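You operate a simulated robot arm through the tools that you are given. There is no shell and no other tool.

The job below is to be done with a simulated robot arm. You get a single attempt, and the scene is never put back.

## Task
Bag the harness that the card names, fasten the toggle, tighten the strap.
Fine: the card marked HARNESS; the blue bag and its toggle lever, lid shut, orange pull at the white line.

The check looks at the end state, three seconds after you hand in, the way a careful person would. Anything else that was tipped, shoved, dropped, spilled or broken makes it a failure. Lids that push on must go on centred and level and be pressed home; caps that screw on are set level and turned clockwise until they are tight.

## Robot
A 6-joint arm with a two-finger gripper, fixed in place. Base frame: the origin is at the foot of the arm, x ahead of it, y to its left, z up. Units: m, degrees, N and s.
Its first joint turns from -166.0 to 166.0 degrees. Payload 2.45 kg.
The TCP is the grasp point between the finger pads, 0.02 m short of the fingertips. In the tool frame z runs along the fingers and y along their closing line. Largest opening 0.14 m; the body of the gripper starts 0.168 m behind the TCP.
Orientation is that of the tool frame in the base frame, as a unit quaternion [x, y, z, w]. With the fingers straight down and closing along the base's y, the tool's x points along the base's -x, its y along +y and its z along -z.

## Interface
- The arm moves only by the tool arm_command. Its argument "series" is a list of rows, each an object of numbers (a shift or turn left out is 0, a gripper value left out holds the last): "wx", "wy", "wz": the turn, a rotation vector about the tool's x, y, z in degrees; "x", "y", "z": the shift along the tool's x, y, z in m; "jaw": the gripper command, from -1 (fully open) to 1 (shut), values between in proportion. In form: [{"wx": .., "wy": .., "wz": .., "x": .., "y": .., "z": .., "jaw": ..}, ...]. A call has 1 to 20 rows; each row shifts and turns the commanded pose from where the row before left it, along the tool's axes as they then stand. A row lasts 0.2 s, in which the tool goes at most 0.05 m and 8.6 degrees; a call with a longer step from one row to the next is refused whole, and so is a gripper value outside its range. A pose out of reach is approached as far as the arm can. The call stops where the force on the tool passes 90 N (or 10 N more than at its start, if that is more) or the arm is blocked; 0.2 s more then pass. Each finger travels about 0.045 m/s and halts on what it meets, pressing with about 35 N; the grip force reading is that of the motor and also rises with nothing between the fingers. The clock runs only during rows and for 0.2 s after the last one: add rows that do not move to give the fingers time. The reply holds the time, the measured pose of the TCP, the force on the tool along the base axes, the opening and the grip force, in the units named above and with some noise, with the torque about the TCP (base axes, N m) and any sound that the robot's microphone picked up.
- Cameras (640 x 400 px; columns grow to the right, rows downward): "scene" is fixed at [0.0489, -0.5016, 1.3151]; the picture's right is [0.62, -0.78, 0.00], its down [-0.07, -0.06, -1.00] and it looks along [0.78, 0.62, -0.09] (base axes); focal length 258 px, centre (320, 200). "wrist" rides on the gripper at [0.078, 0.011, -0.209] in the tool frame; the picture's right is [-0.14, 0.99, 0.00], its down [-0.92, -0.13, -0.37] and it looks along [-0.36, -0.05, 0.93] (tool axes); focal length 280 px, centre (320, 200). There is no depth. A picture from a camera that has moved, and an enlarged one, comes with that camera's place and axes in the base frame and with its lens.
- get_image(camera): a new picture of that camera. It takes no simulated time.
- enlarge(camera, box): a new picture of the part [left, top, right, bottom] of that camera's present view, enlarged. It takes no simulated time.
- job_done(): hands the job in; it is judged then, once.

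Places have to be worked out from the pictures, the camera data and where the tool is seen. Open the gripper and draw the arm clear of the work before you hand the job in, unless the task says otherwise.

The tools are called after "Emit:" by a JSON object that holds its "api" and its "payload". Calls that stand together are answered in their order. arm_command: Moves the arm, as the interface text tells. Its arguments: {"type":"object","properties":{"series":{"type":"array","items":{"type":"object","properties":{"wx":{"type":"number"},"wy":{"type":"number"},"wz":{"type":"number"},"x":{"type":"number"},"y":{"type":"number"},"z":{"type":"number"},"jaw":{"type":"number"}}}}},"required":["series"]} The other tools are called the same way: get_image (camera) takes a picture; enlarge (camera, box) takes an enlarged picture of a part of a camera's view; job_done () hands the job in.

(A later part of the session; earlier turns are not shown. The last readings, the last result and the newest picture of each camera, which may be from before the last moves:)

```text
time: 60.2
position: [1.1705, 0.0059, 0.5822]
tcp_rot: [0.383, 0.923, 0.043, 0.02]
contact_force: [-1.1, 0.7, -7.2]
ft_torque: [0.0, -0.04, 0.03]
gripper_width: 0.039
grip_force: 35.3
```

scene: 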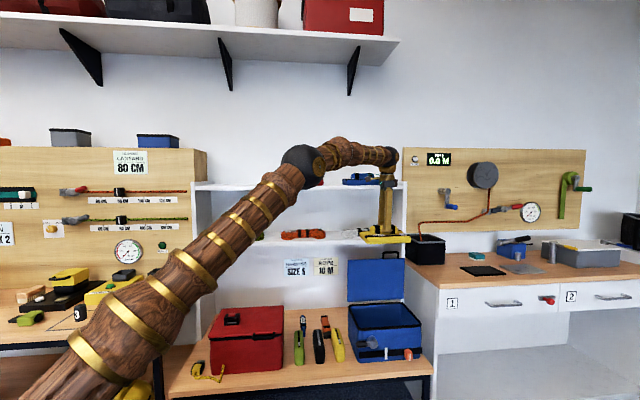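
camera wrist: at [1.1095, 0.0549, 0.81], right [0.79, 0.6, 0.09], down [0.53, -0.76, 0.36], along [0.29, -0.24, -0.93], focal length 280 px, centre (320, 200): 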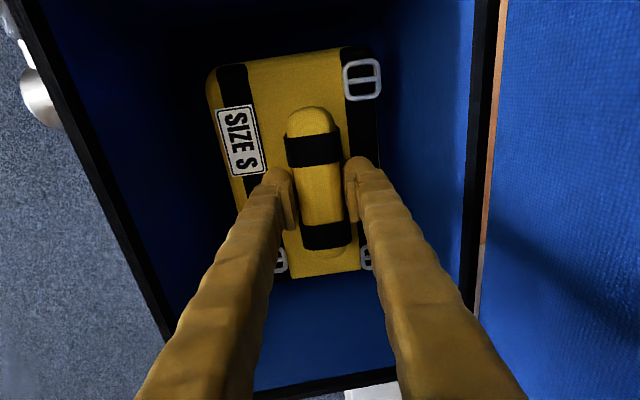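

Force unchanged at about -7 N; lowering further in small steps.

Emit:
{"api": "arm_command", "payload": {"series": [{"y": -0.0003, "z": 0.003}, {"y": -0.0003, "z": 0.003}, {}]}}

```text
time: 61.0
position: [1.1703, 0.0049, 0.5755]
tcp_rot: [0.382, 0.923, 0.043, 0.021]
contact_force: [-3.4, -1.2, 2.6]
ft_torque: [-0.65, 0.74, 0.01]
gripper_width: 0.0392
grip_force: 34.9
```

The harness is now resting on the bag floor. I'll open to about 6 cm and rise straight out.

Emit:
{"api": "arm_command", "payload": {"series": [{"jaw": 0.14}, {}, {}, {"y": 0.0005, "z": -0.005}, {"y": 0.001, "z": -0.01}, {"y": 0.002, "z": -0.02}, {}]}}

Emit:
{"api": "get_image", "payload": {"camera": "wrist"}}

```text
time: 62.6
position: [1.1684, 0.0062, 0.6121]
tcp_rot: [0.382, 0.923, 0.043, 0.02]
contact_force: [-0.5, 0.3, -0.8]
ft_torque: [0.02, 0.01, -0.01]
gripper_width: 0.0601
grip_force: 0.0
```

```text
taken
camera wrist: at [1.1073, 0.0558, 0.8191], right [0.79, 0.6, 0.09], down [0.53, -0.76, 0.36], along [0.29, -0.24, -0.93], focal length 280 px, centre (320, 200)
```

wrist: 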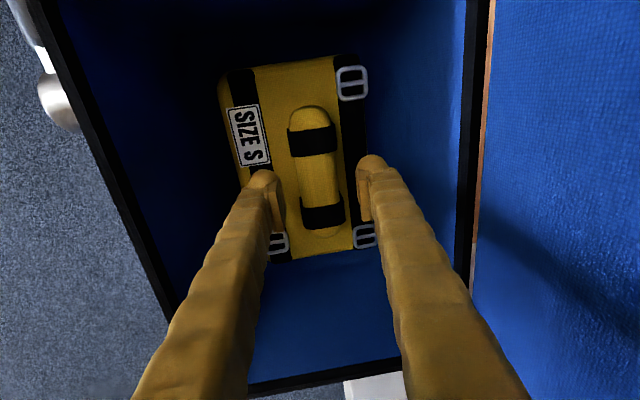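

The harness lies flat inside, released. I'll rise clear of the bag and then look at the open lid to plan closing it.

Emit:
{"api": "arm_command", "payload": {"series": [{"y": 0.0037, "z": -0.04}, {"y": 0.0037, "z": -0.04}, {"y": 0.0037, "z": -0.04}, {"y": 0.0037, "z": -0.04}, {"y": 0.0037, "z": -0.04}, {"y": 0.0037, "z": -0.04}, {"y": 0.0037, "z": -0.04}, {"y": 0.0037, "z": -0.04}, {"y": -0.04, "x": 0.01, "z": -0.01}, {"y": -0.04, "x": 0.01, "z": -0.01}, {}]}}

Emit:
{"api": "get_image", "payload": {"camera": "wrist"}}

Emit:
{"api": "enlarge", "payload": {"camera": "scene", "box": [320, 240, 450, 370]}}

```text
time: 65.0
position: [1.095, -0.037, 0.9445]
tcp_rot: [0.382, 0.923, 0.042, 0.021]
contact_force: [-0.2, 0.5, 0.1]
ft_torque: [-0.01, 0.01, 0.01]
gripper_width: 0.0603
grip_force: 0.1
```

```text
taken
camera wrist: at [1.0338, 0.0136, 1.1521], right [0.79, 0.6, 0.09], down [0.53, -0.76, 0.36], along [0.29, -0.24, -0.93], focal length 280 px, centre (320, 200)
```

wrist: 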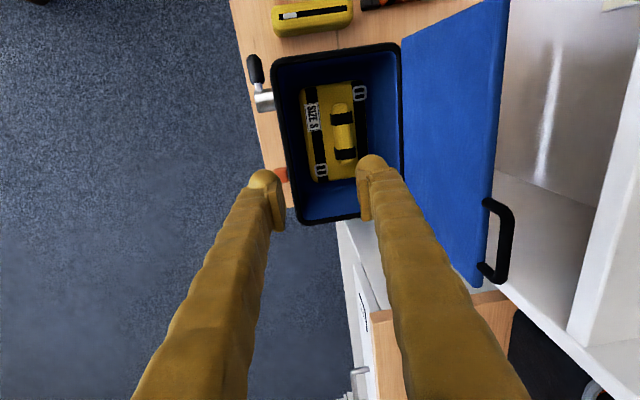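

```text
3.08 times, centred on (385, 305) of scene
camera zoom: at [0.0489, -0.5016, 1.3151], right [0.62, -0.78, 0.0], down [-0.07, -0.06, -1.0], along [0.78, 0.62, -0.09], focal length 795 px, centre (120, -123)
```

zoom: 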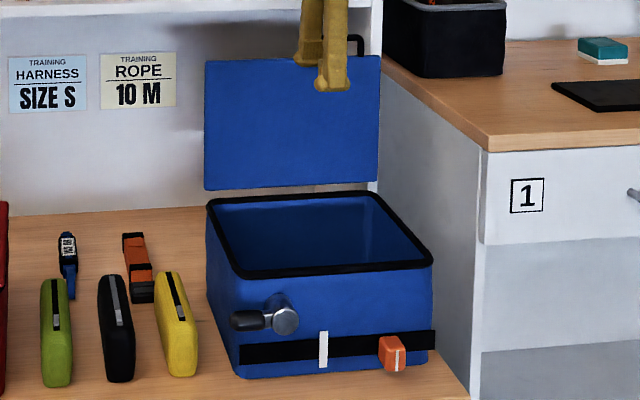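

The lid stands essentially vertical (top edge q≈0.925–0.94, z≈0.896). I'll lean the tool 20°, open to 8 cm and move so one finger can go over the lid top behind it, left of the handle.

Emit:
{"api": "arm_command", "payload": {"series": [{"wx": -7.35, "jaw": -0.143}, {"wx": -7.35}, {"x": 0.0075, "y": 0.0368, "z": 0.0134}, {"x": 0.0075, "y": 0.0368, "z": 0.0134}, {"x": 0.0075, "y": 0.0368, "z": 0.0134}, {"x": 0.0075, "y": 0.0368, "z": 0.0134}, {}]}}

Emit:
{"api": "get_image", "payload": {"camera": "wrist"}}

Emit:
{"api": "enlarge", "payload": {"camera": "scene", "box": [320, 220, 450, 350]}}

```text
time: 66.6
position: [1.1862, 0.0968, 0.9434]
tcp_rot: [0.377, 0.91, 0.161, 0.069]
contact_force: [-4.6, -2.8, -6.9]
ft_torque: [-0.09, 0.17, -0.02]
gripper_width: 0.0751
grip_force: 0.1
```

```text
taken
camera wrist: at [1.0866, 0.1087, 1.1423], right [0.75, 0.56, 0.34], down [0.48, -0.82, 0.31], along [0.45, -0.07, -0.89], focal length 280 px, centre (320, 200)
```

wrist: 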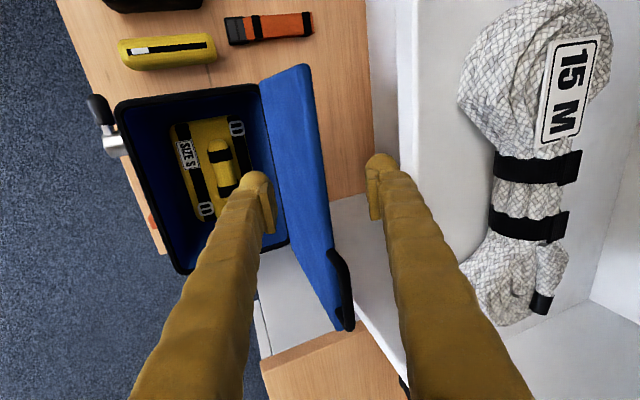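

```text
3.08 times, centred on (385, 285) of scene
camera zoom: at [0.0489, -0.5016, 1.3151], right [0.62, -0.78, 0.0], down [-0.07, -0.06, -1.0], along [0.78, 0.62, -0.09], focal length 795 px, centre (120, -62)
```

zoom: 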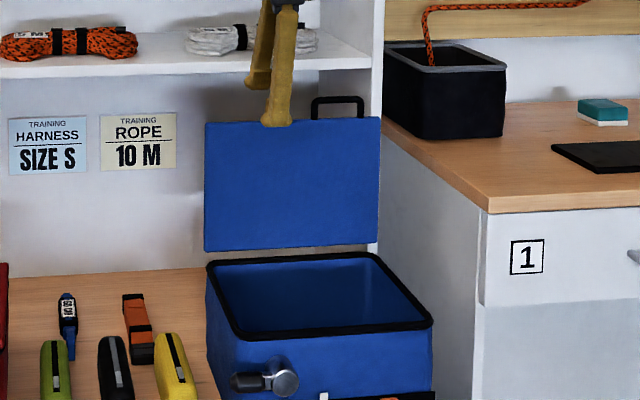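

The rear finger is touching the front of the lower shelf board (light, ~8 N). I'll back off 2 cm, narrow to 6 cm and lean a little more (25°) so it passes under that board.

Emit:
{"api": "arm_command", "payload": {"series": [{"y": -0.0188, "z": -0.0068, "jaw": 0.143}, {}, {"wx": -5}, {"y": 0.0106, "z": 0.011}, {}]}}

Emit:
{"api": "get_image", "payload": {"camera": "wrist"}}

Emit:
{"api": "enlarge", "payload": {"camera": "scene", "box": [320, 220, 450, 350]}}

```text
time: 67.8
position: [1.1815, 0.0928, 0.9392]
tcp_rot: [0.373, 0.902, 0.199, 0.086]
contact_force: [0.9, -0.2, -0.2]
ft_torque: [-0.01, -0.04, 0.03]
gripper_width: 0.0599
grip_force: 0.1
```

```text
taken
camera wrist: at [1.0705, 0.0919, 1.1314], right [0.73, 0.54, 0.42], down [0.46, -0.84, 0.28], along [0.51, -0.02, -0.86], focal length 280 px, centre (320, 200)
```

wrist: 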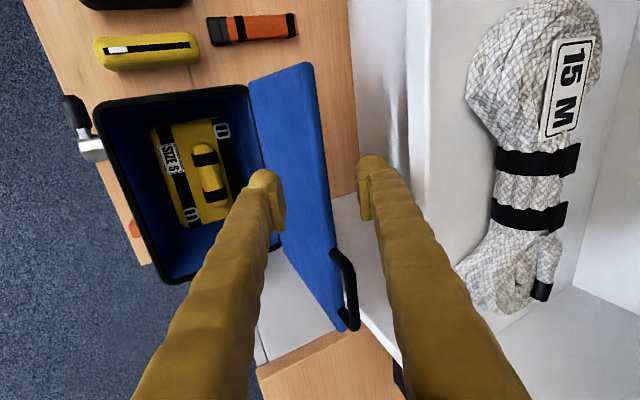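

```text
3.08 times, centred on (385, 285) of scene
camera zoom: at [0.0489, -0.5016, 1.3151], right [0.62, -0.78, 0.0], down [-0.07, -0.06, -1.0], along [0.78, 0.62, -0.09], focal length 795 px, centre (120, -62)
```

zoom: 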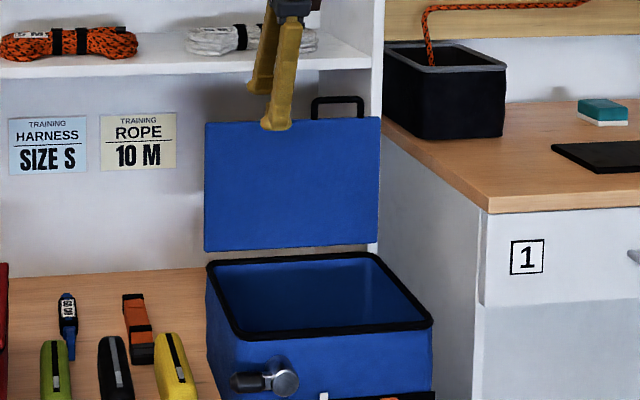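

Clear now; the lid edge lies between the two fingers. I'll advance along the tool axis in small steps so the rear finger passes behind the lid.

Emit:
{"api": "arm_command", "payload": {"series": [{"z": 0.015}, {"z": 0.015}, {"z": 0.015}, {"z": 0.015}, {}]}}

Emit:
{"api": "get_image", "payload": {"camera": "wrist"}}

Emit:
{"api": "enlarge", "payload": {"camera": "scene", "box": [320, 220, 450, 350]}}

```text
time: 69.0
position: [1.2007, 0.1082, 0.8857]
tcp_rot: [0.374, 0.902, 0.2, 0.086]
contact_force: [-0.6, 0.4, 0.6]
ft_torque: [0.04, -0.05, 0.0]
gripper_width: 0.0598
grip_force: 0.0
```

```text
taken
camera wrist: at [1.0889, 0.1087, 1.0773], right [0.73, 0.54, 0.42], down [0.46, -0.84, 0.28], along [0.51, -0.02, -0.86], focal length 280 px, centre (320, 200)
```

wrist: 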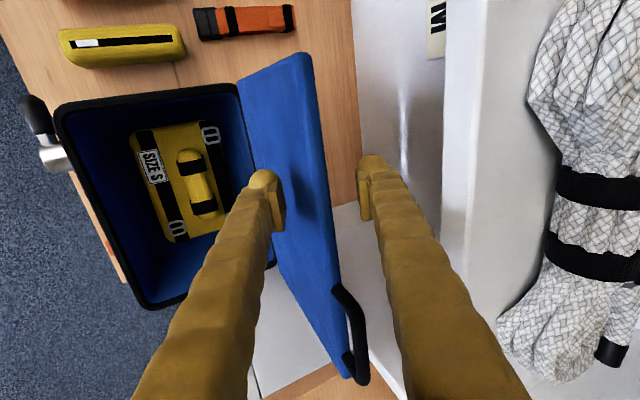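

```text
3.08 times, centred on (385, 285) of scene
camera zoom: at [0.0489, -0.5016, 1.3151], right [0.62, -0.78, 0.0], down [-0.07, -0.06, -1.0], along [0.78, 0.62, -0.09], focal length 795 px, centre (120, -62)
```

zoom: 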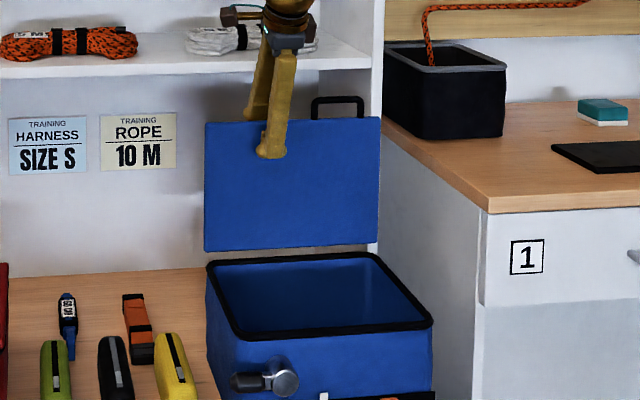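

The rear finger is behind the lid with no contact. I'll go 1 cm deeper, narrow the cage and then draw the lid forward along its arc to about 60°.

Emit:
{"api": "arm_command", "payload": {"series": [{"z": 0.01, "jaw": 0.45}, {}, {}, {"y": -0.0192, "z": -0.007}, {"y": -0.0192, "z": -0.007}, {"y": -0.0202, "z": -0.0036}, {"y": -0.0202, "z": -0.0036}, {"y": -0.0204, "z": 0}, {"y": -0.0204, "z": 0}, {}]}}

Emit:
{"api": "get_image", "payload": {"camera": "wrist"}}

Emit:
{"api": "enlarge", "payload": {"camera": "scene", "box": [320, 220, 450, 350]}}

```text
time: 71.2
position: [1.1184, 0.0261, 0.8444]
tcp_rot: [0.373, 0.902, 0.2, 0.086]
contact_force: [-1.0, -0.5, -0.1]
ft_torque: [0.0, 0.0, 0.01]
gripper_width: 0.0387
grip_force: 0.1
```

```text
taken
camera wrist: at [1.0081, 0.0282, 1.0359], right [0.73, 0.54, 0.42], down [0.46, -0.84, 0.28], along [0.51, -0.02, -0.86], focal length 280 px, centre (320, 200)
```

wrist: 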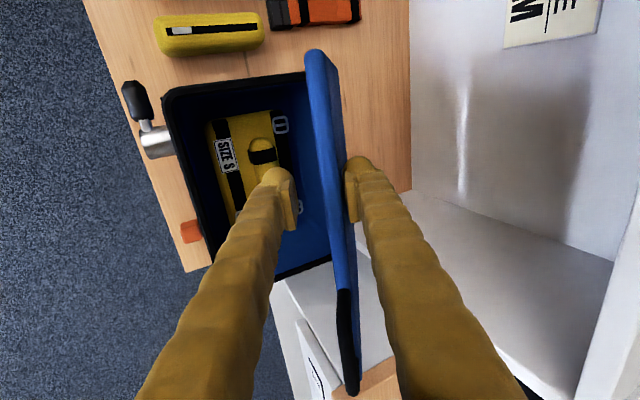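

```text
3.08 times, centred on (385, 285) of scene
camera zoom: at [0.0489, -0.5016, 1.3151], right [0.62, -0.78, 0.0], down [-0.07, -0.06, -1.0], along [0.78, 0.62, -0.09], focal length 795 px, centre (120, -62)
```

zoom: 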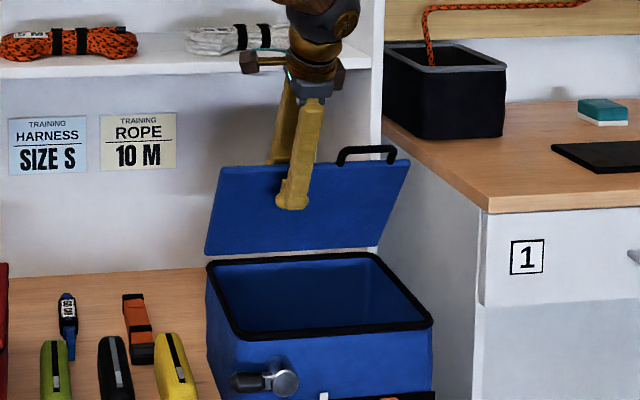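

The lid follows nicely and is now near 60°. I'll bring it on to about 45°, then slide the fingers off it.

Emit:
{"api": "arm_command", "payload": {"series": [{"y": -0.0202, "z": 0.0035}, {"y": -0.0202, "z": 0.0036}, {"y": -0.0195, "z": 0.0061}, {"jaw": 0.1}, {}, {"z": -0.03}, {"z": -0.04}, {"z": -0.04}, {}]}}

Emit:
{"api": "get_image", "payload": {"camera": "wrist"}}

Emit:
{"api": "enlarge", "payload": {"camera": "scene", "box": [320, 220, 450, 350]}}

```text
time: 73.2
position: [1.051, -0.037, 0.9057]
tcp_rot: [0.373, 0.902, 0.199, 0.085]
contact_force: [0.4, 0.1, 0.2]
ft_torque: [0.04, -0.03, 0.01]
gripper_width: 0.0629
grip_force: 0.1
```

```text
taken
camera wrist: at [0.9396, -0.0372, 1.0977], right [0.73, 0.54, 0.42], down [0.46, -0.84, 0.28], along [0.51, -0.02, -0.86], focal length 280 px, centre (320, 200)
```

wrist: 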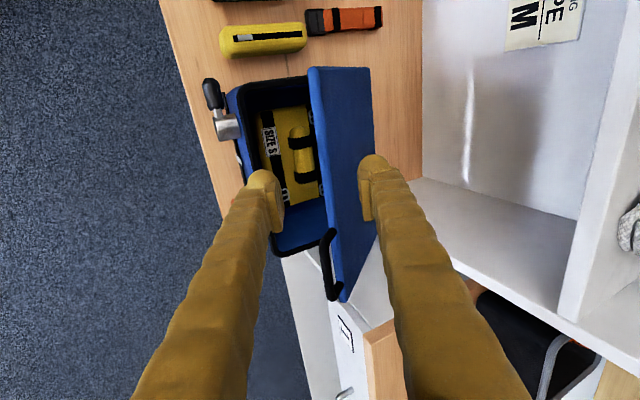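

```text
3.08 times, centred on (385, 285) of scene
camera zoom: at [0.0489, -0.5016, 1.3151], right [0.62, -0.78, 0.0], down [-0.07, -0.06, -1.0], along [0.78, 0.62, -0.09], focal length 795 px, centre (120, -62)
```

zoom: 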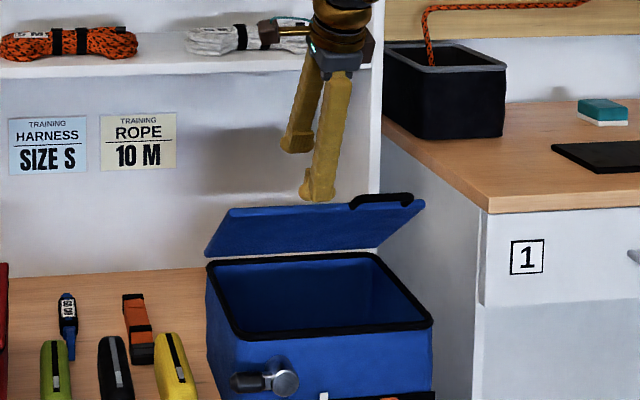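

The lid stays at about 45°. I'll close the fingers and place them above the lid near its front middle, ready to press it down.

Emit:
{"api": "arm_command", "payload": {"series": [{"jaw": 1}, {}, {}, {"x": -0.0225, "y": 0.0138, "z": 0.0385}, {"x": -0.0225, "y": 0.0138, "z": 0.035}, {}]}}

Emit:
{"api": "get_image", "payload": {"camera": "wrist"}}

Emit:
{"api": "enlarge", "payload": {"camera": "scene", "box": [320, 220, 450, 350]}}

```text
time: 74.6
position: [1.1226, -0.0314, 0.8515]
tcp_rot: [0.372, 0.902, 0.2, 0.086]
contact_force: [-0.2, 0.5, -0.9]
ft_torque: [0.02, 0.01, 0.0]
gripper_width: 0.0
grip_force: 28.9
```

```text
taken
camera wrist: at [1.011, -0.0304, 1.0432], right [0.73, 0.54, 0.42], down [0.46, -0.84, 0.28], along [0.51, -0.02, -0.86], focal length 280 px, centre (320, 200)
```

wrist: 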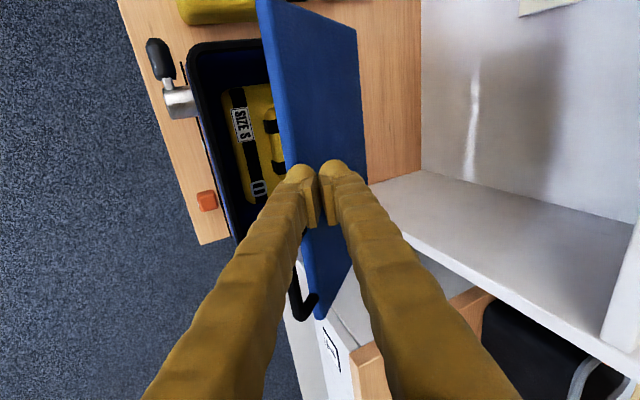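

```text
3.08 times, centred on (385, 285) of scene
camera zoom: at [0.0489, -0.5016, 1.3151], right [0.62, -0.78, 0.0], down [-0.07, -0.06, -1.0], along [0.78, 0.62, -0.09], focal length 795 px, centre (120, -62)
```

zoom: 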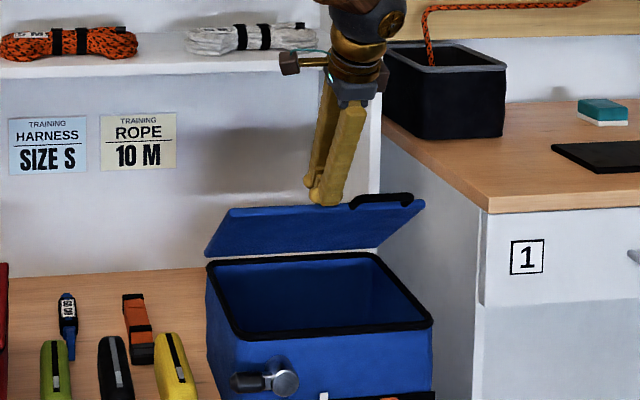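

Fingertips are just above the lid near its front edge. I'll shift 1 cm further onto the lid and begin pressing it down along its arc.

Emit:
{"api": "arm_command", "payload": {"series": [{"y": 0.012}, {"y": -0.0054, "z": 0.0146}, {"y": -0.0053, "z": 0.0146}, {"y": -0.015, "z": 0.007}, {"y": -0.015, "z": 0.007}, {}]}}

Emit:
{"api": "get_image", "payload": {"camera": "wrist"}}

Emit:
{"api": "enlarge", "payload": {"camera": "scene", "box": [320, 240, 450, 370]}}

```text
time: 76.0
position: [1.1177, -0.0375, 0.7993]
tcp_rot: [0.373, 0.902, 0.2, 0.086]
contact_force: [-0.9, 1.3, -0.3]
ft_torque: [0.02, 0.02, -0.01]
gripper_width: 0.0
grip_force: 28.8
```

```text
taken
camera wrist: at [1.0072, -0.0369, 0.9915], right [0.73, 0.54, 0.42], down [0.46, -0.84, 0.28], along [0.51, -0.02, -0.86], focal length 280 px, centre (320, 200)
```

wrist: 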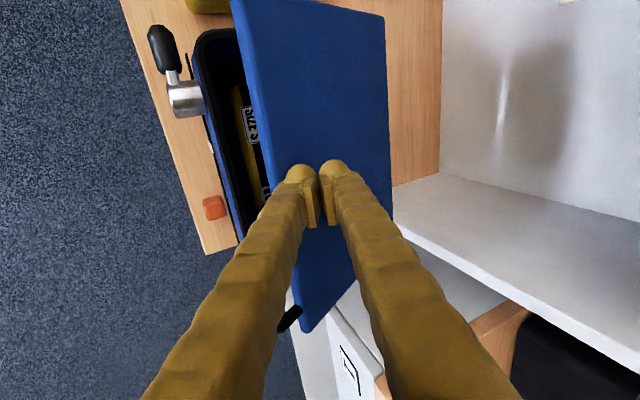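

```text
3.08 times, centred on (385, 305) of scene
camera zoom: at [0.0489, -0.5016, 1.3151], right [0.62, -0.78, 0.0], down [-0.07, -0.06, -1.0], along [0.78, 0.62, -0.09], focal length 795 px, centre (120, -123)
```

zoom: 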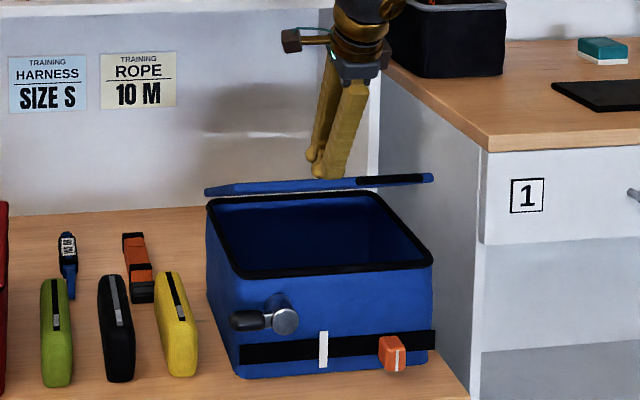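

The lid is going down with the fingers. I'll continue the arc down to about 5°.

Emit:
{"api": "arm_command", "payload": {"series": [{"y": -0.0136, "z": 0.0095}, {"y": -0.0135, "z": 0.0095}, {"y": -0.0117, "z": 0.0117}, {"y": -0.0116, "z": 0.0117}, {"y": -0.0096, "z": 0.0135}, {"y": -0.0095, "z": 0.0135}, {}]}}

Emit:
{"api": "get_image", "payload": {"camera": "wrist"}}

Emit:
{"api": "enlarge", "payload": {"camera": "scene", "box": [320, 240, 450, 370]}}

```text
time: 77.6
position: [1.0964, -0.0588, 0.7085]
tcp_rot: [0.373, 0.902, 0.2, 0.086]
contact_force: [0.4, -0.1, 0.4]
ft_torque: [0.0, -0.01, 0.01]
gripper_width: 0.0
grip_force: 29.4
```

```text
taken
camera wrist: at [0.9847, -0.0593, 0.9007], right [0.73, 0.54, 0.42], down [0.46, -0.84, 0.28], along [0.51, -0.02, -0.86], focal length 280 px, centre (320, 200)
```

wrist: 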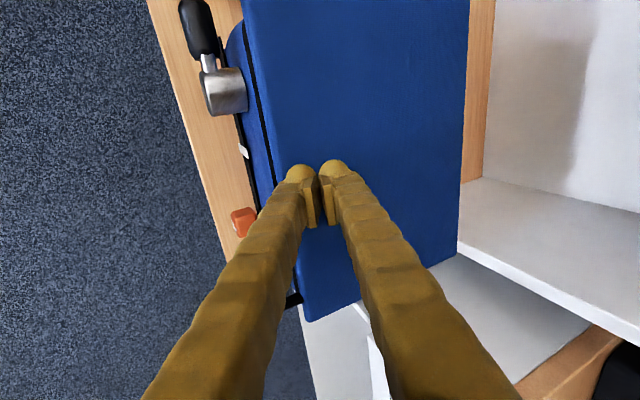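

```text
3.08 times, centred on (385, 305) of scene
camera zoom: at [0.0489, -0.5016, 1.3151], right [0.62, -0.78, 0.0], down [-0.07, -0.06, -1.0], along [0.78, 0.62, -0.09], focal length 795 px, centre (120, -123)
```

zoom: 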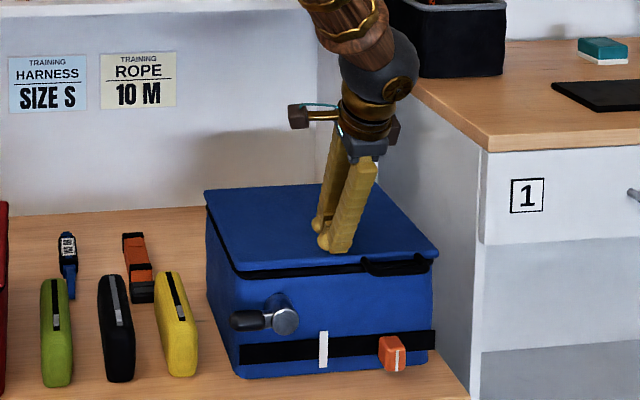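

Nearly shut. I'll press straight down in small steps until contact force rises.

Emit:
{"api": "arm_command", "payload": {"series": [{"y": -0.0042, "z": 0.0091}, {"y": -0.003, "z": 0.006}, {}]}}

Emit:
{"api": "enlarge", "payload": {"camera": "scene", "box": [340, 290, 440, 370]}}

```text
time: 78.2
position: [1.0969, -0.06, 0.7014]
tcp_rot: [0.372, 0.902, 0.201, 0.088]
contact_force: [-16.9, -3.3, 31.6]
ft_torque: [-0.07, 0.55, 0.01]
gripper_width: 0.0002
grip_force: 29.7
stopped in row 3: the force on the tool passed its limit at 105 N (the readings are from after the stop); the commanded pose is now the measured one
```

```text
5.00 times, centred on (390, 330) of scene
camera zoom: at [0.0489, -0.5016, 1.3151], right [0.62, -0.78, 0.0], down [-0.07, -0.06, -1.0], along [0.78, 0.62, -0.09], focal length 1291 px, centre (-30, -450)
```

zoom: 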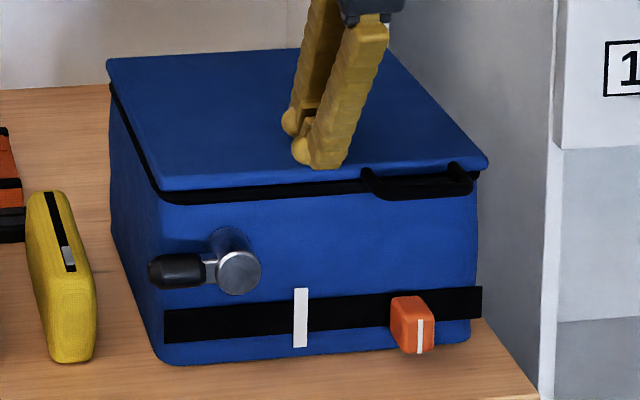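

The lid is fully seated, matching its original closed look. I'll lift off, back away and level the tool for the toggle lever.

Emit:
{"api": "arm_command", "payload": {"series": [{"y": 0.0105, "z": -0.0226}, {"y": 0.0105, "z": -0.0226}, {"y": -0.0378, "z": -0.0176}, {"y": -0.0378, "z": -0.0176}, {"y": -0.0378, "z": -0.0176}, {"y": -0.0378, "z": -0.0176}, {"y": -0.0378, "z": -0.0176}, {"y": -0.0378, "z": -0.0176}, {"wx": -7.5}, {"wx": -7.5}, {"wx": -7.5}, {"wx": -7.5}, {"wx": -7.5}, {"wx": -7.5}, {}]}}

Emit:
{"api": "get_image", "payload": {"camera": "wrist"}}

Emit:
{"api": "enlarge", "payload": {"camera": "scene", "box": [340, 290, 440, 370]}}

```text
time: 81.4
position: [0.9191, -0.237, 0.7466]
tcp_rot: [0.31, 0.756, 0.531, 0.223]
contact_force: [0.2, 0.6, 1.1]
ft_torque: [0.0, -0.02, 0.04]
gripper_width: 0.0
grip_force: 28.6
```

```text
taken
camera wrist: at [0.7275, -0.3182, 0.8258], right [0.33, 0.14, 0.93], down [0.38, -0.93, 0.01], along [0.87, 0.35, -0.36], focal length 280 px, centre (320, 200)
```

wrist: 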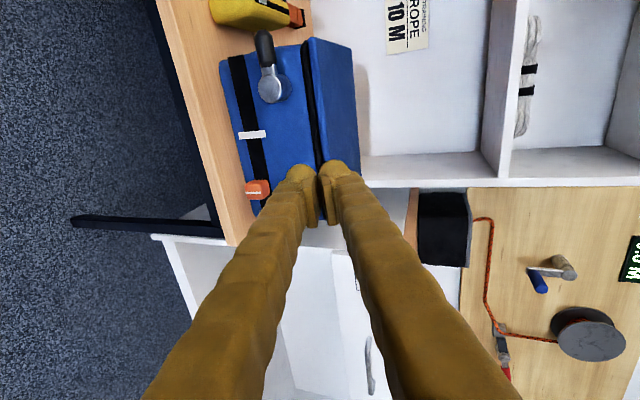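

```text
5.00 times, centred on (390, 330) of scene
camera zoom: at [0.0489, -0.5016, 1.3151], right [0.62, -0.78, 0.0], down [-0.07, -0.06, -1.0], along [0.78, 0.62, -0.09], focal length 1291 px, centre (-30, -450)
```

zoom: 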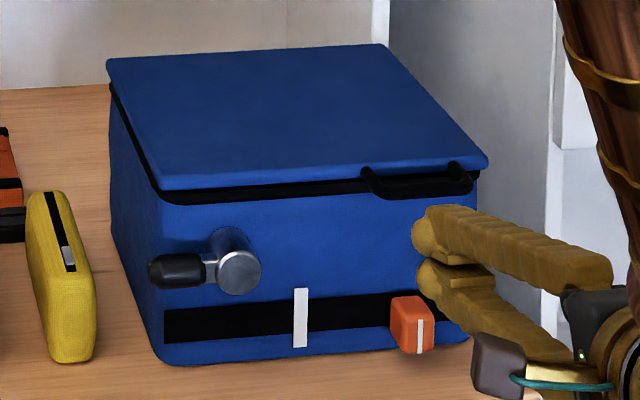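

The lid is shut. Let me look closely at the toggle for any marking of its fastened position.

Emit:
{"api": "enlarge", "payload": {"camera": "wrist", "box": [215, 20, 335, 210]}}

Emit:
{"api": "enlarge", "payload": {"camera": "scene", "box": [345, 315, 405, 365]}}

```text
2.11 times, centred on (275, 115) of wrist
camera zoom: at [0.7275, -0.3182, 0.8258], right [0.33, 0.14, 0.93], down [0.38, -0.93, 0.01], along [0.87, 0.35, -0.36], focal length 590 px, centre (415, 379)
```

zoom: 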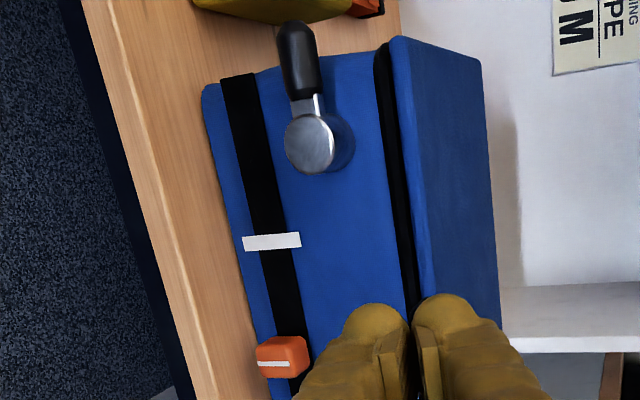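

```text
8.00 times, centred on (375, 340) of scene
camera zoom: at [0.0489, -0.5016, 1.3151], right [0.62, -0.78, 0.0], down [-0.07, -0.06, -1.0], along [0.78, 0.62, -0.09], focal length 2066 px, centre (-120, -920)
```

zoom: 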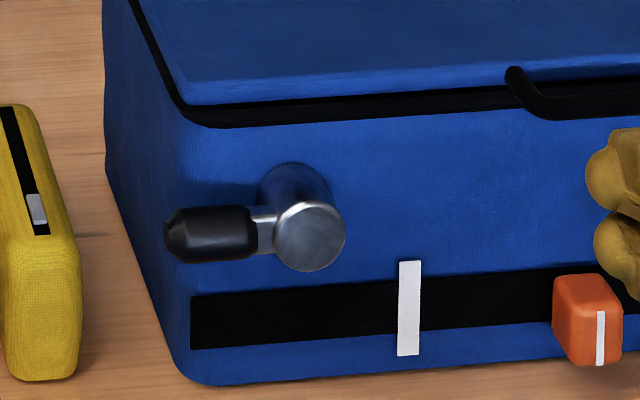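

No marking, so I'll feel for it: I'll bring the closed fingers level in front of the lever, below its black grip.

Emit:
{"api": "arm_command", "payload": {"series": [{"x": 0.0238, "y": -0.01975, "z": 0.0245}, {"x": 0.0238, "y": -0.01975, "z": 0.0245}, {"x": 0.0238, "y": -0.01975, "z": 0.0245}, {"x": 0.0238, "y": -0.01975, "z": 0.0245}, {"x": 0.0238, "y": -0.01975, "z": 0.0245}, {"x": 0.0238, "y": -0.01975, "z": 0.0245}, {}]}}

Emit:
{"api": "get_image", "payload": {"camera": "wrist"}}

Emit:
{"api": "enlarge", "payload": {"camera": "scene", "box": [325, 290, 425, 370]}}

```text
time: 83.0
position: [0.8866, -0.0643, 0.5857]
tcp_rot: [0.31, 0.756, 0.531, 0.223]
contact_force: [-0.6, -0.8, 0.0]
ft_torque: [0.0, 0.01, 0.01]
gripper_width: 0.0
grip_force: 29.2
```

```text
taken
camera wrist: at [0.6956, -0.1463, 0.6649], right [0.33, 0.14, 0.93], down [0.38, -0.93, 0.01], along [0.87, 0.35, -0.36], focal length 280 px, centre (320, 200)
```

wrist: 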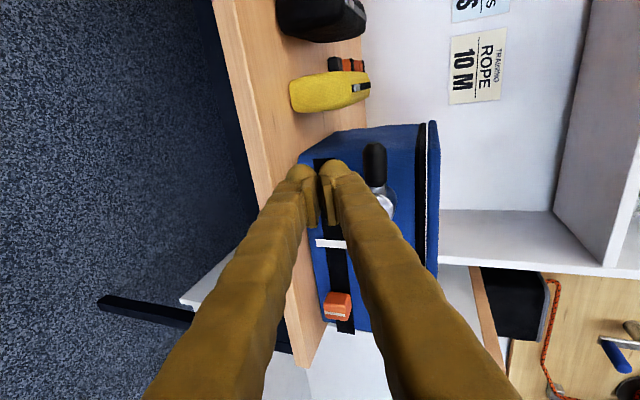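

```text
5.00 times, centred on (375, 330) of scene
camera zoom: at [0.0489, -0.5016, 1.3151], right [0.62, -0.78, 0.0], down [-0.07, -0.06, -1.0], along [0.78, 0.62, -0.09], focal length 1291 px, centre (45, -450)
```

zoom: 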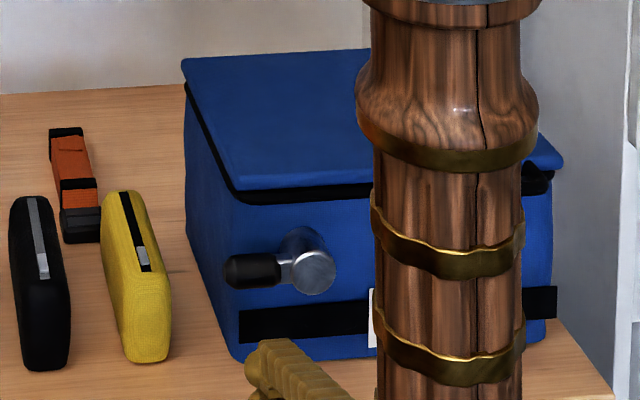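

Lever grip centre confirmed at p≈0.675, q≈0.68, z≈0.611. I'll advance so the fingertips are under it, then nudge upward gently.

Emit:
{"api": "arm_command", "payload": {"series": [{"y": 0.0075, "z": 0.0295}, {"y": 0.0075, "z": 0.0295}, {"y": 0.0075, "z": 0.0295}, {}]}}

Emit:
{"api": "get_image", "payload": {"camera": "wrist"}}

Emit:
{"api": "enlarge", "payload": {"camera": "scene", "box": [325, 310, 405, 370]}}

```text
time: 84.0
position: [0.9527, -0.0006, 0.5777]
tcp_rot: [0.312, 0.756, 0.531, 0.223]
contact_force: [-1.5, -1.1, -2.8]
ft_torque: [0.05, -0.01, -0.05]
gripper_width: 0.0002
grip_force: 29.7
```

```text
taken
camera wrist: at [0.761, -0.0821, 0.656], right [0.33, 0.14, 0.93], down [0.38, -0.93, 0.01], along [0.87, 0.35, -0.36], focal length 280 px, centre (320, 200)
```

wrist: 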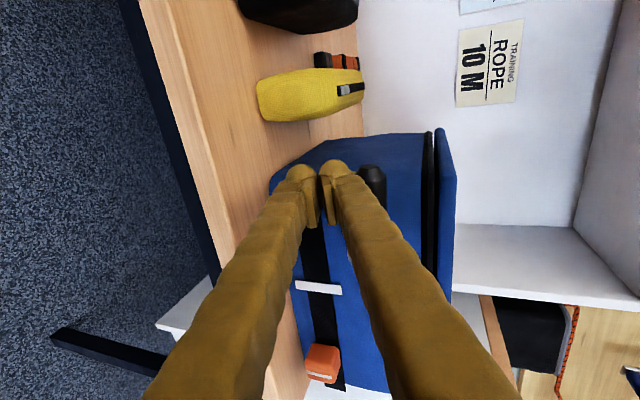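

```text
6.67 times, centred on (365, 340) of scene
camera zoom: at [0.0489, -0.5016, 1.3151], right [0.62, -0.78, 0.0], down [-0.07, -0.06, -1.0], along [0.78, 0.62, -0.09], focal length 1722 px, centre (20, -733)
```

zoom: 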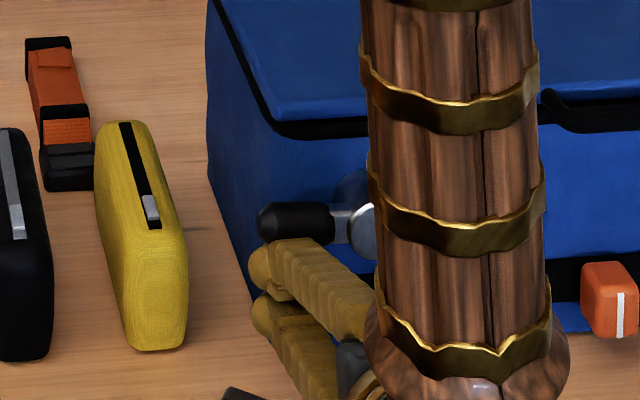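

Fingers are right beneath the grip with a slight touch. I'll nudge up 1 cm and see whether the lever turns.

Emit:
{"api": "arm_command", "payload": {"series": [{"y": 0.0047, "z": -0.0017}, {"y": 0.0047, "z": -0.0017}, {}]}}

Emit:
{"api": "enlarge", "payload": {"camera": "scene", "box": [325, 310, 405, 370]}}

```text
time: 84.8
position: [0.9536, -0.0006, 0.5858]
tcp_rot: [0.31, 0.757, 0.531, 0.222]
contact_force: [-2.3, 0.7, -1.7]
ft_torque: [0.0, -0.04, 0.01]
gripper_width: 0.0001
grip_force: 29.9
```

```text
6.67 times, centred on (365, 340) of scene
camera zoom: at [0.0489, -0.5016, 1.3151], right [0.62, -0.78, 0.0], down [-0.07, -0.06, -1.0], along [0.78, 0.62, -0.09], focal length 1722 px, centre (20, -733)
```

zoom: 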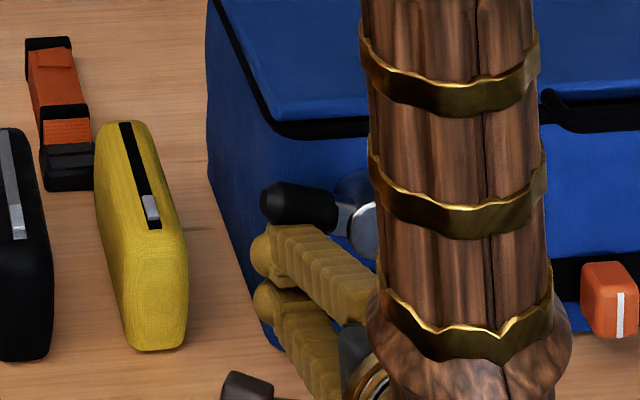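

It turns upward easily (~2–3 N). I'll follow its arc up to about 60°.

Emit:
{"api": "arm_command", "payload": {"series": [{"x": 0.0044, "y": 0.011, "z": -0.004}, {"x": 0.0043, "y": 0.011, "z": -0.004}, {"x": -0.003, "y": 0.015, "z": -0.0055}, {"x": -0.0033, "y": 0.015, "z": -0.0055}, {}]}}

Emit:
{"api": "get_image", "payload": {"camera": "wrist"}}

Emit:
{"api": "enlarge", "payload": {"camera": "scene", "box": [325, 300, 405, 360]}}

```text
time: 86.0
position: [0.951, -0.0001, 0.6423]
tcp_rot: [0.311, 0.756, 0.531, 0.223]
contact_force: [-0.4, 0.8, -0.6]
ft_torque: [0.01, 0.0, 0.0]
gripper_width: 0.0001
grip_force: 29.0
```

```text
taken
camera wrist: at [0.7595, -0.0817, 0.7215], right [0.33, 0.14, 0.93], down [0.38, -0.93, 0.01], along [0.87, 0.35, -0.36], focal length 280 px, centre (320, 200)
```

wrist: 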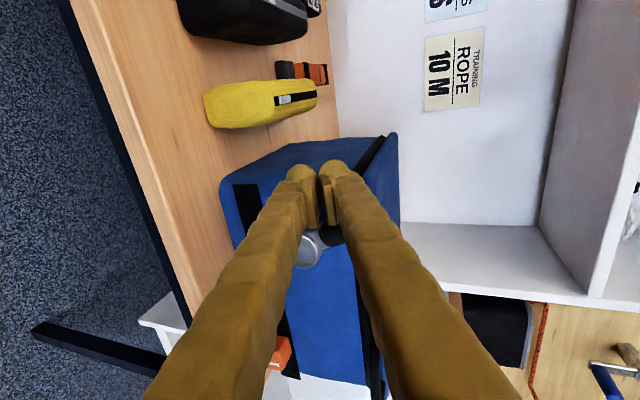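

```text
6.67 times, centred on (365, 330) of scene
camera zoom: at [0.0489, -0.5016, 1.3151], right [0.62, -0.78, 0.0], down [-0.07, -0.06, -1.0], along [0.78, 0.62, -0.09], focal length 1722 px, centre (20, -667)
```

zoom: 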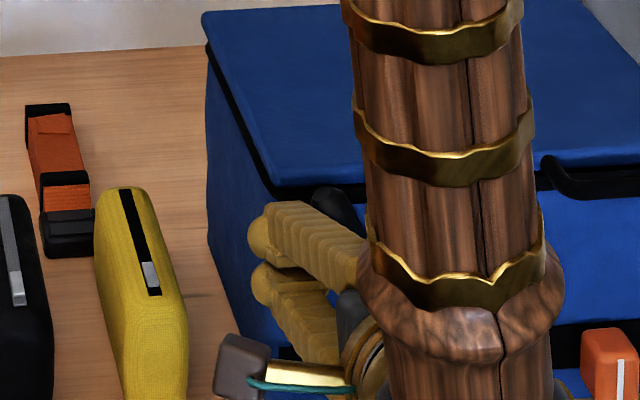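

The lever is near 60°. I'll push on to vertical, moving right and up.

Emit:
{"api": "arm_command", "payload": {"series": [{"x": -0.008, "y": 0.0085, "z": -0.0031}, {"x": -0.009, "y": 0.0075, "z": -0.0027}, {"x": -0.0095, "y": 0.0066, "z": -0.0024}, {}]}}

Emit:
{"api": "get_image", "payload": {"camera": "wrist"}}

Emit:
{"api": "enlarge", "payload": {"camera": "scene", "box": [325, 300, 405, 360]}}

```text
time: 87.0
position: [0.9679, -0.0179, 0.6633]
tcp_rot: [0.311, 0.756, 0.531, 0.221]
contact_force: [-16.6, 16.3, -10.9]
ft_torque: [-0.06, 0.18, 0.35]
gripper_width: 0.0
grip_force: 29.7
```

```text
taken
camera wrist: at [0.7766, -0.0992, 0.7441], right [0.33, 0.14, 0.93], down [0.38, -0.93, 0.01], along [0.87, 0.35, -0.36], focal length 280 px, centre (320, 200)
```

wrist: 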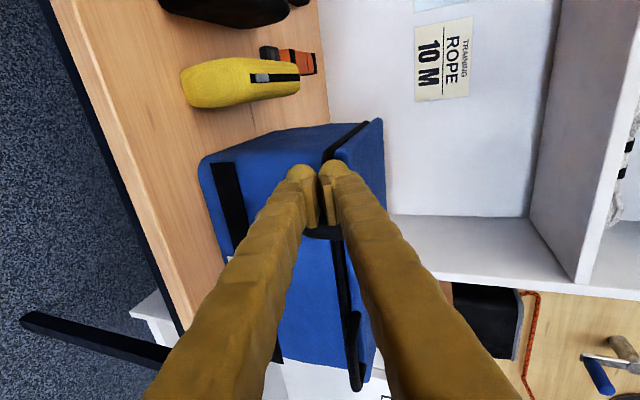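

```text
6.67 times, centred on (365, 330) of scene
camera zoom: at [0.0489, -0.5016, 1.3151], right [0.62, -0.78, 0.0], down [-0.07, -0.06, -1.0], along [0.78, 0.62, -0.09], focal length 1722 px, centre (20, -667)
```

zoom: 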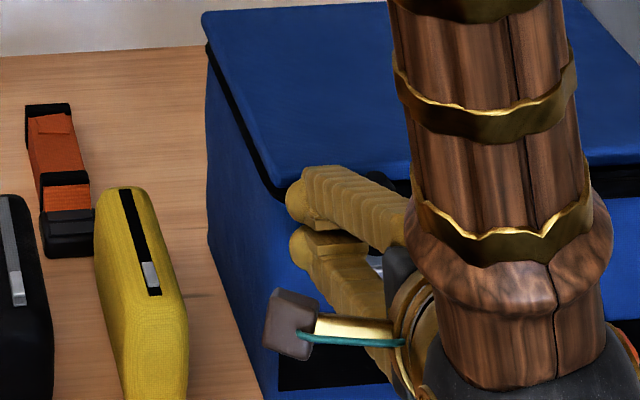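

Resistance rose to ~23 N sideways, so the lever has likely reached its stop; the bag hasn't moved. I'll back off and look at the lever's angle.

Emit:
{"api": "arm_command", "payload": {"series": [{"x": 0.015}, {"x": 0.01, "z": -0.03}, {"z": -0.045}, {"z": -0.045}, {"z": -0.045}, {}]}}

Emit:
{"api": "get_image", "payload": {"camera": "wrist"}}

Emit:
{"api": "enlarge", "payload": {"camera": "scene", "box": [325, 300, 425, 365]}}

```text
time: 88.4
position: [0.8411, -0.1093, 0.7212]
tcp_rot: [0.31, 0.756, 0.531, 0.222]
contact_force: [-0.1, -0.4, 0.5]
ft_torque: [0.01, 0.02, 0.0]
gripper_width: 0.0
grip_force: 29.4
```

```text
taken
camera wrist: at [0.6499, -0.1901, 0.8013], right [0.33, 0.14, 0.93], down [0.38, -0.93, 0.01], along [0.87, 0.35, -0.36], focal length 280 px, centre (320, 200)
```

wrist: 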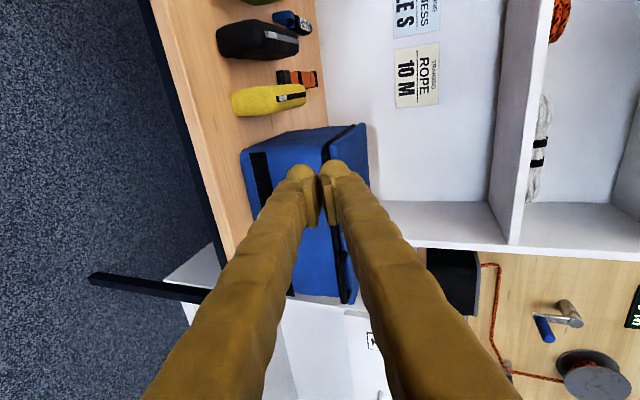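

```text
6.15 times, centred on (375, 332) of scene
camera zoom: at [0.0489, -0.5016, 1.3151], right [0.62, -0.78, 0.0], down [-0.07, -0.06, -1.0], along [0.78, 0.62, -0.09], focal length 1589 px, centre (-18, -615)
```

zoom: 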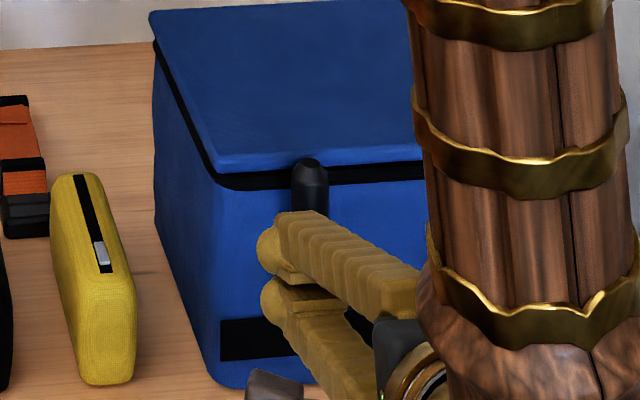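

The lever now stands upright in front of the lid's edge. I'll shift left and up for an unobstructed check.

Emit:
{"api": "arm_command", "payload": {"series": [{"x": 0.04, "y": 0.02, "z": -0.02}, {"x": 0.04, "y": 0.02, "z": -0.02}, {"x": 0.04, "y": 0.02, "z": -0.02}, {}]}}

Emit:
{"api": "get_image", "payload": {"camera": "wrist"}}

Emit:
{"api": "enlarge", "payload": {"camera": "scene", "box": [325, 290, 435, 370]}}

```text
time: 89.4
position: [0.7298, -0.049, 0.7978]
tcp_rot: [0.31, 0.756, 0.532, 0.223]
contact_force: [0.3, 0.1, 0.2]
ft_torque: [0.0, 0.0, 0.0]
gripper_width: 0.0001
grip_force: 29.2
```

```text
taken
camera wrist: at [0.5382, -0.1313, 0.8772], right [0.33, 0.14, 0.93], down [0.38, -0.93, 0.01], along [0.87, 0.35, -0.36], focal length 280 px, centre (320, 200)
```

wrist: 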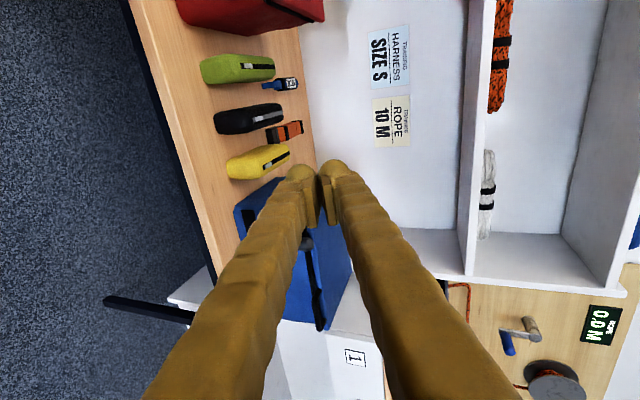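

```text
5.00 times, centred on (380, 330) of scene
camera zoom: at [0.0489, -0.5016, 1.3151], right [0.62, -0.78, 0.0], down [-0.07, -0.06, -1.0], along [0.78, 0.62, -0.09], focal length 1291 px, centre (20, -450)
```

zoom: 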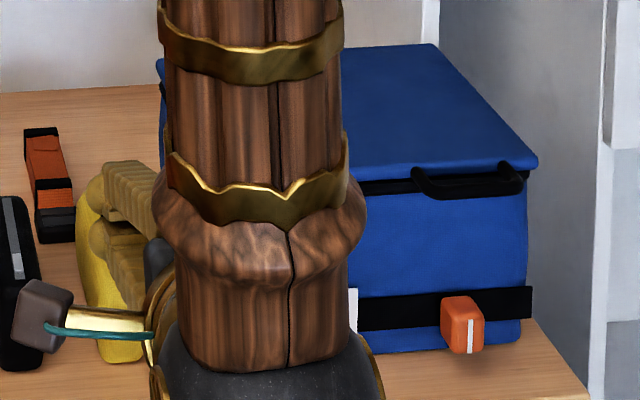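

The forearm blocks the view here. I'll move to the right side, toward where the strap pull is, and check the toggle from the scene camera.

Emit:
{"api": "arm_command", "payload": {"series": [{"x": -0.045}, {"x": -0.045}, {"x": -0.045}, {"x": -0.045}, {"x": -0.045}, {"x": -0.045}, {"x": -0.045}, {"x": -0.045}, {"x": -0.045}, {"x": -0.045}, {}]}}

Emit:
{"api": "get_image", "payload": {"camera": "wrist"}}

Emit:
{"api": "enlarge", "payload": {"camera": "scene", "box": [340, 295, 435, 370]}}

```text
time: 91.8
position: [1.0484, -0.3703, 0.7981]
tcp_rot: [0.311, 0.757, 0.53, 0.223]
contact_force: [0.4, -0.6, -0.6]
ft_torque: [-0.01, -0.02, -0.05]
gripper_width: 0.0001
grip_force: 29.3
```

```text
taken
camera wrist: at [0.8563, -0.4506, 0.877], right [0.33, 0.14, 0.93], down [0.38, -0.93, 0.01], along [0.87, 0.35, -0.36], focal length 280 px, centre (320, 200)
```

wrist: 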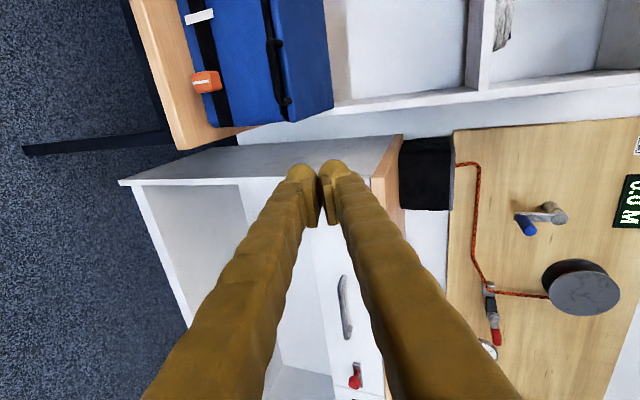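

```text
5.33 times, centred on (388, 332) of scene
camera zoom: at [0.0489, -0.5016, 1.3151], right [0.62, -0.78, 0.0], down [-0.07, -0.06, -1.0], along [0.78, 0.62, -0.09], focal length 1377 px, centre (-40, -507)
```

zoom: 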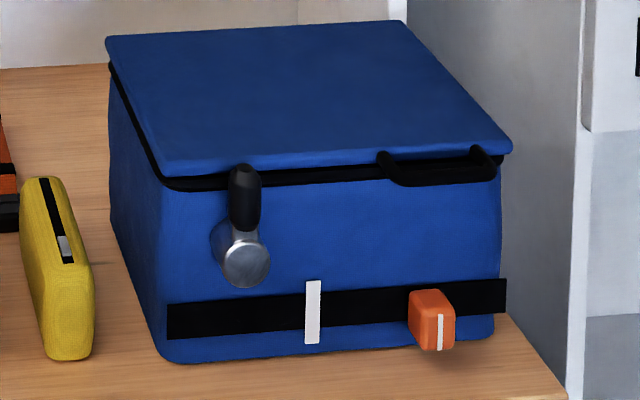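

The lever is upright against its stop, overlapping the lid edge. Now the strap: I'll enlarge the pull and white line in both views to locate them.

Emit:
{"api": "enlarge", "payload": {"camera": "wrist", "box": [170, 0, 300, 120]}}

Emit:
{"api": "enlarge", "payload": {"camera": "scene", "box": [380, 335, 435, 370]}}

```text
3.33 times, centred on (235, 60) of wrist
camera zoom: at [0.8563, -0.4506, 0.877], right [0.33, 0.14, 0.93], down [0.38, -0.93, 0.01], along [0.87, 0.35, -0.36], focal length 935 px, centre (603, 667)
```

zoom: 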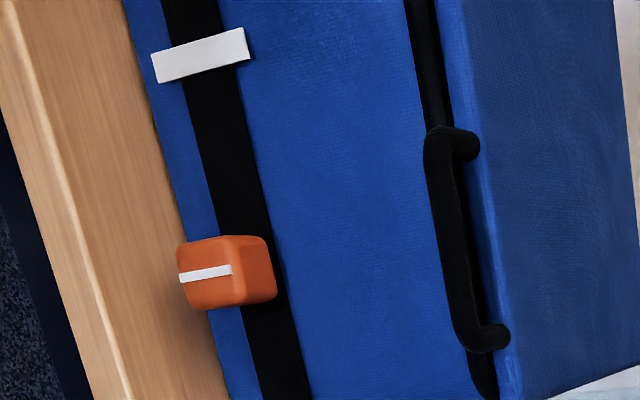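

```text
11.43 times, centred on (408, 352) of scene
camera zoom: at [0.0489, -0.5016, 1.3151], right [0.62, -0.78, 0.0], down [-0.07, -0.06, -1.0], along [0.78, 0.62, -0.09], focal length 2951 px, centre (-680, -1543)
```

zoom: 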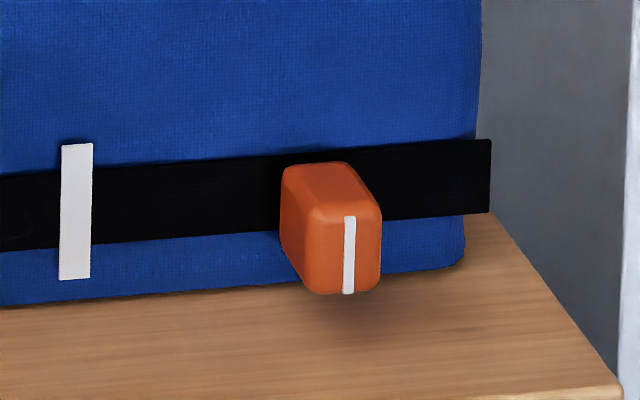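

The pull's mark is at p≈0.8865 and the white line at p≈0.795, both at z≈0.55. I'll bring the closed fingers in front of the bag just right of the orange pull.

Emit:
{"api": "arm_command", "payload": {"series": [{"x": 0.0093, "y": -0.0277, "z": 0.0253}, {"x": 0.0093, "y": -0.0277, "z": 0.0253}, {"x": 0.0093, "y": -0.0277, "z": 0.0253}, {"x": 0.0093, "y": -0.0277, "z": 0.0253}, {"x": 0.0093, "y": -0.0277, "z": 0.0253}, {"x": 0.0093, "y": -0.0277, "z": 0.0253}, {}]}}

Emit:
{"api": "get_image", "payload": {"camera": "wrist"}}

Emit:
{"api": "enlarge", "payload": {"camera": "scene", "box": [350, 310, 460, 390]}}

```text
time: 93.4
position: [1.0711, -0.2694, 0.5912]
tcp_rot: [0.31, 0.757, 0.531, 0.223]
contact_force: [-0.3, -0.7, 0.1]
ft_torque: [0.04, 0.0, -0.03]
gripper_width: 0.0
grip_force: 29.3
```

```text
taken
camera wrist: at [0.8787, -0.3511, 0.6701], right [0.33, 0.14, 0.93], down [0.38, -0.93, 0.01], along [0.87, 0.35, -0.36], focal length 280 px, centre (320, 200)
```

wrist: 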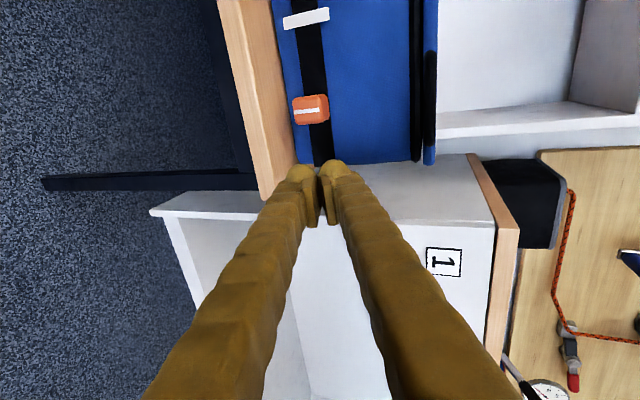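

```text
5.00 times, centred on (405, 350) of scene
camera zoom: at [0.0489, -0.5016, 1.3151], right [0.62, -0.78, 0.0], down [-0.07, -0.06, -1.0], along [0.78, 0.62, -0.09], focal length 1291 px, centre (-105, -550)
```

zoom: 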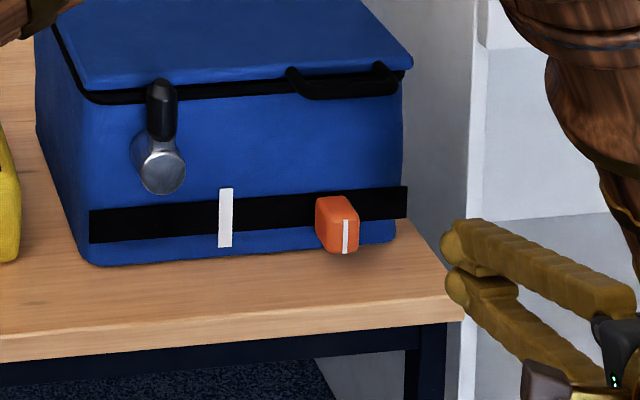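

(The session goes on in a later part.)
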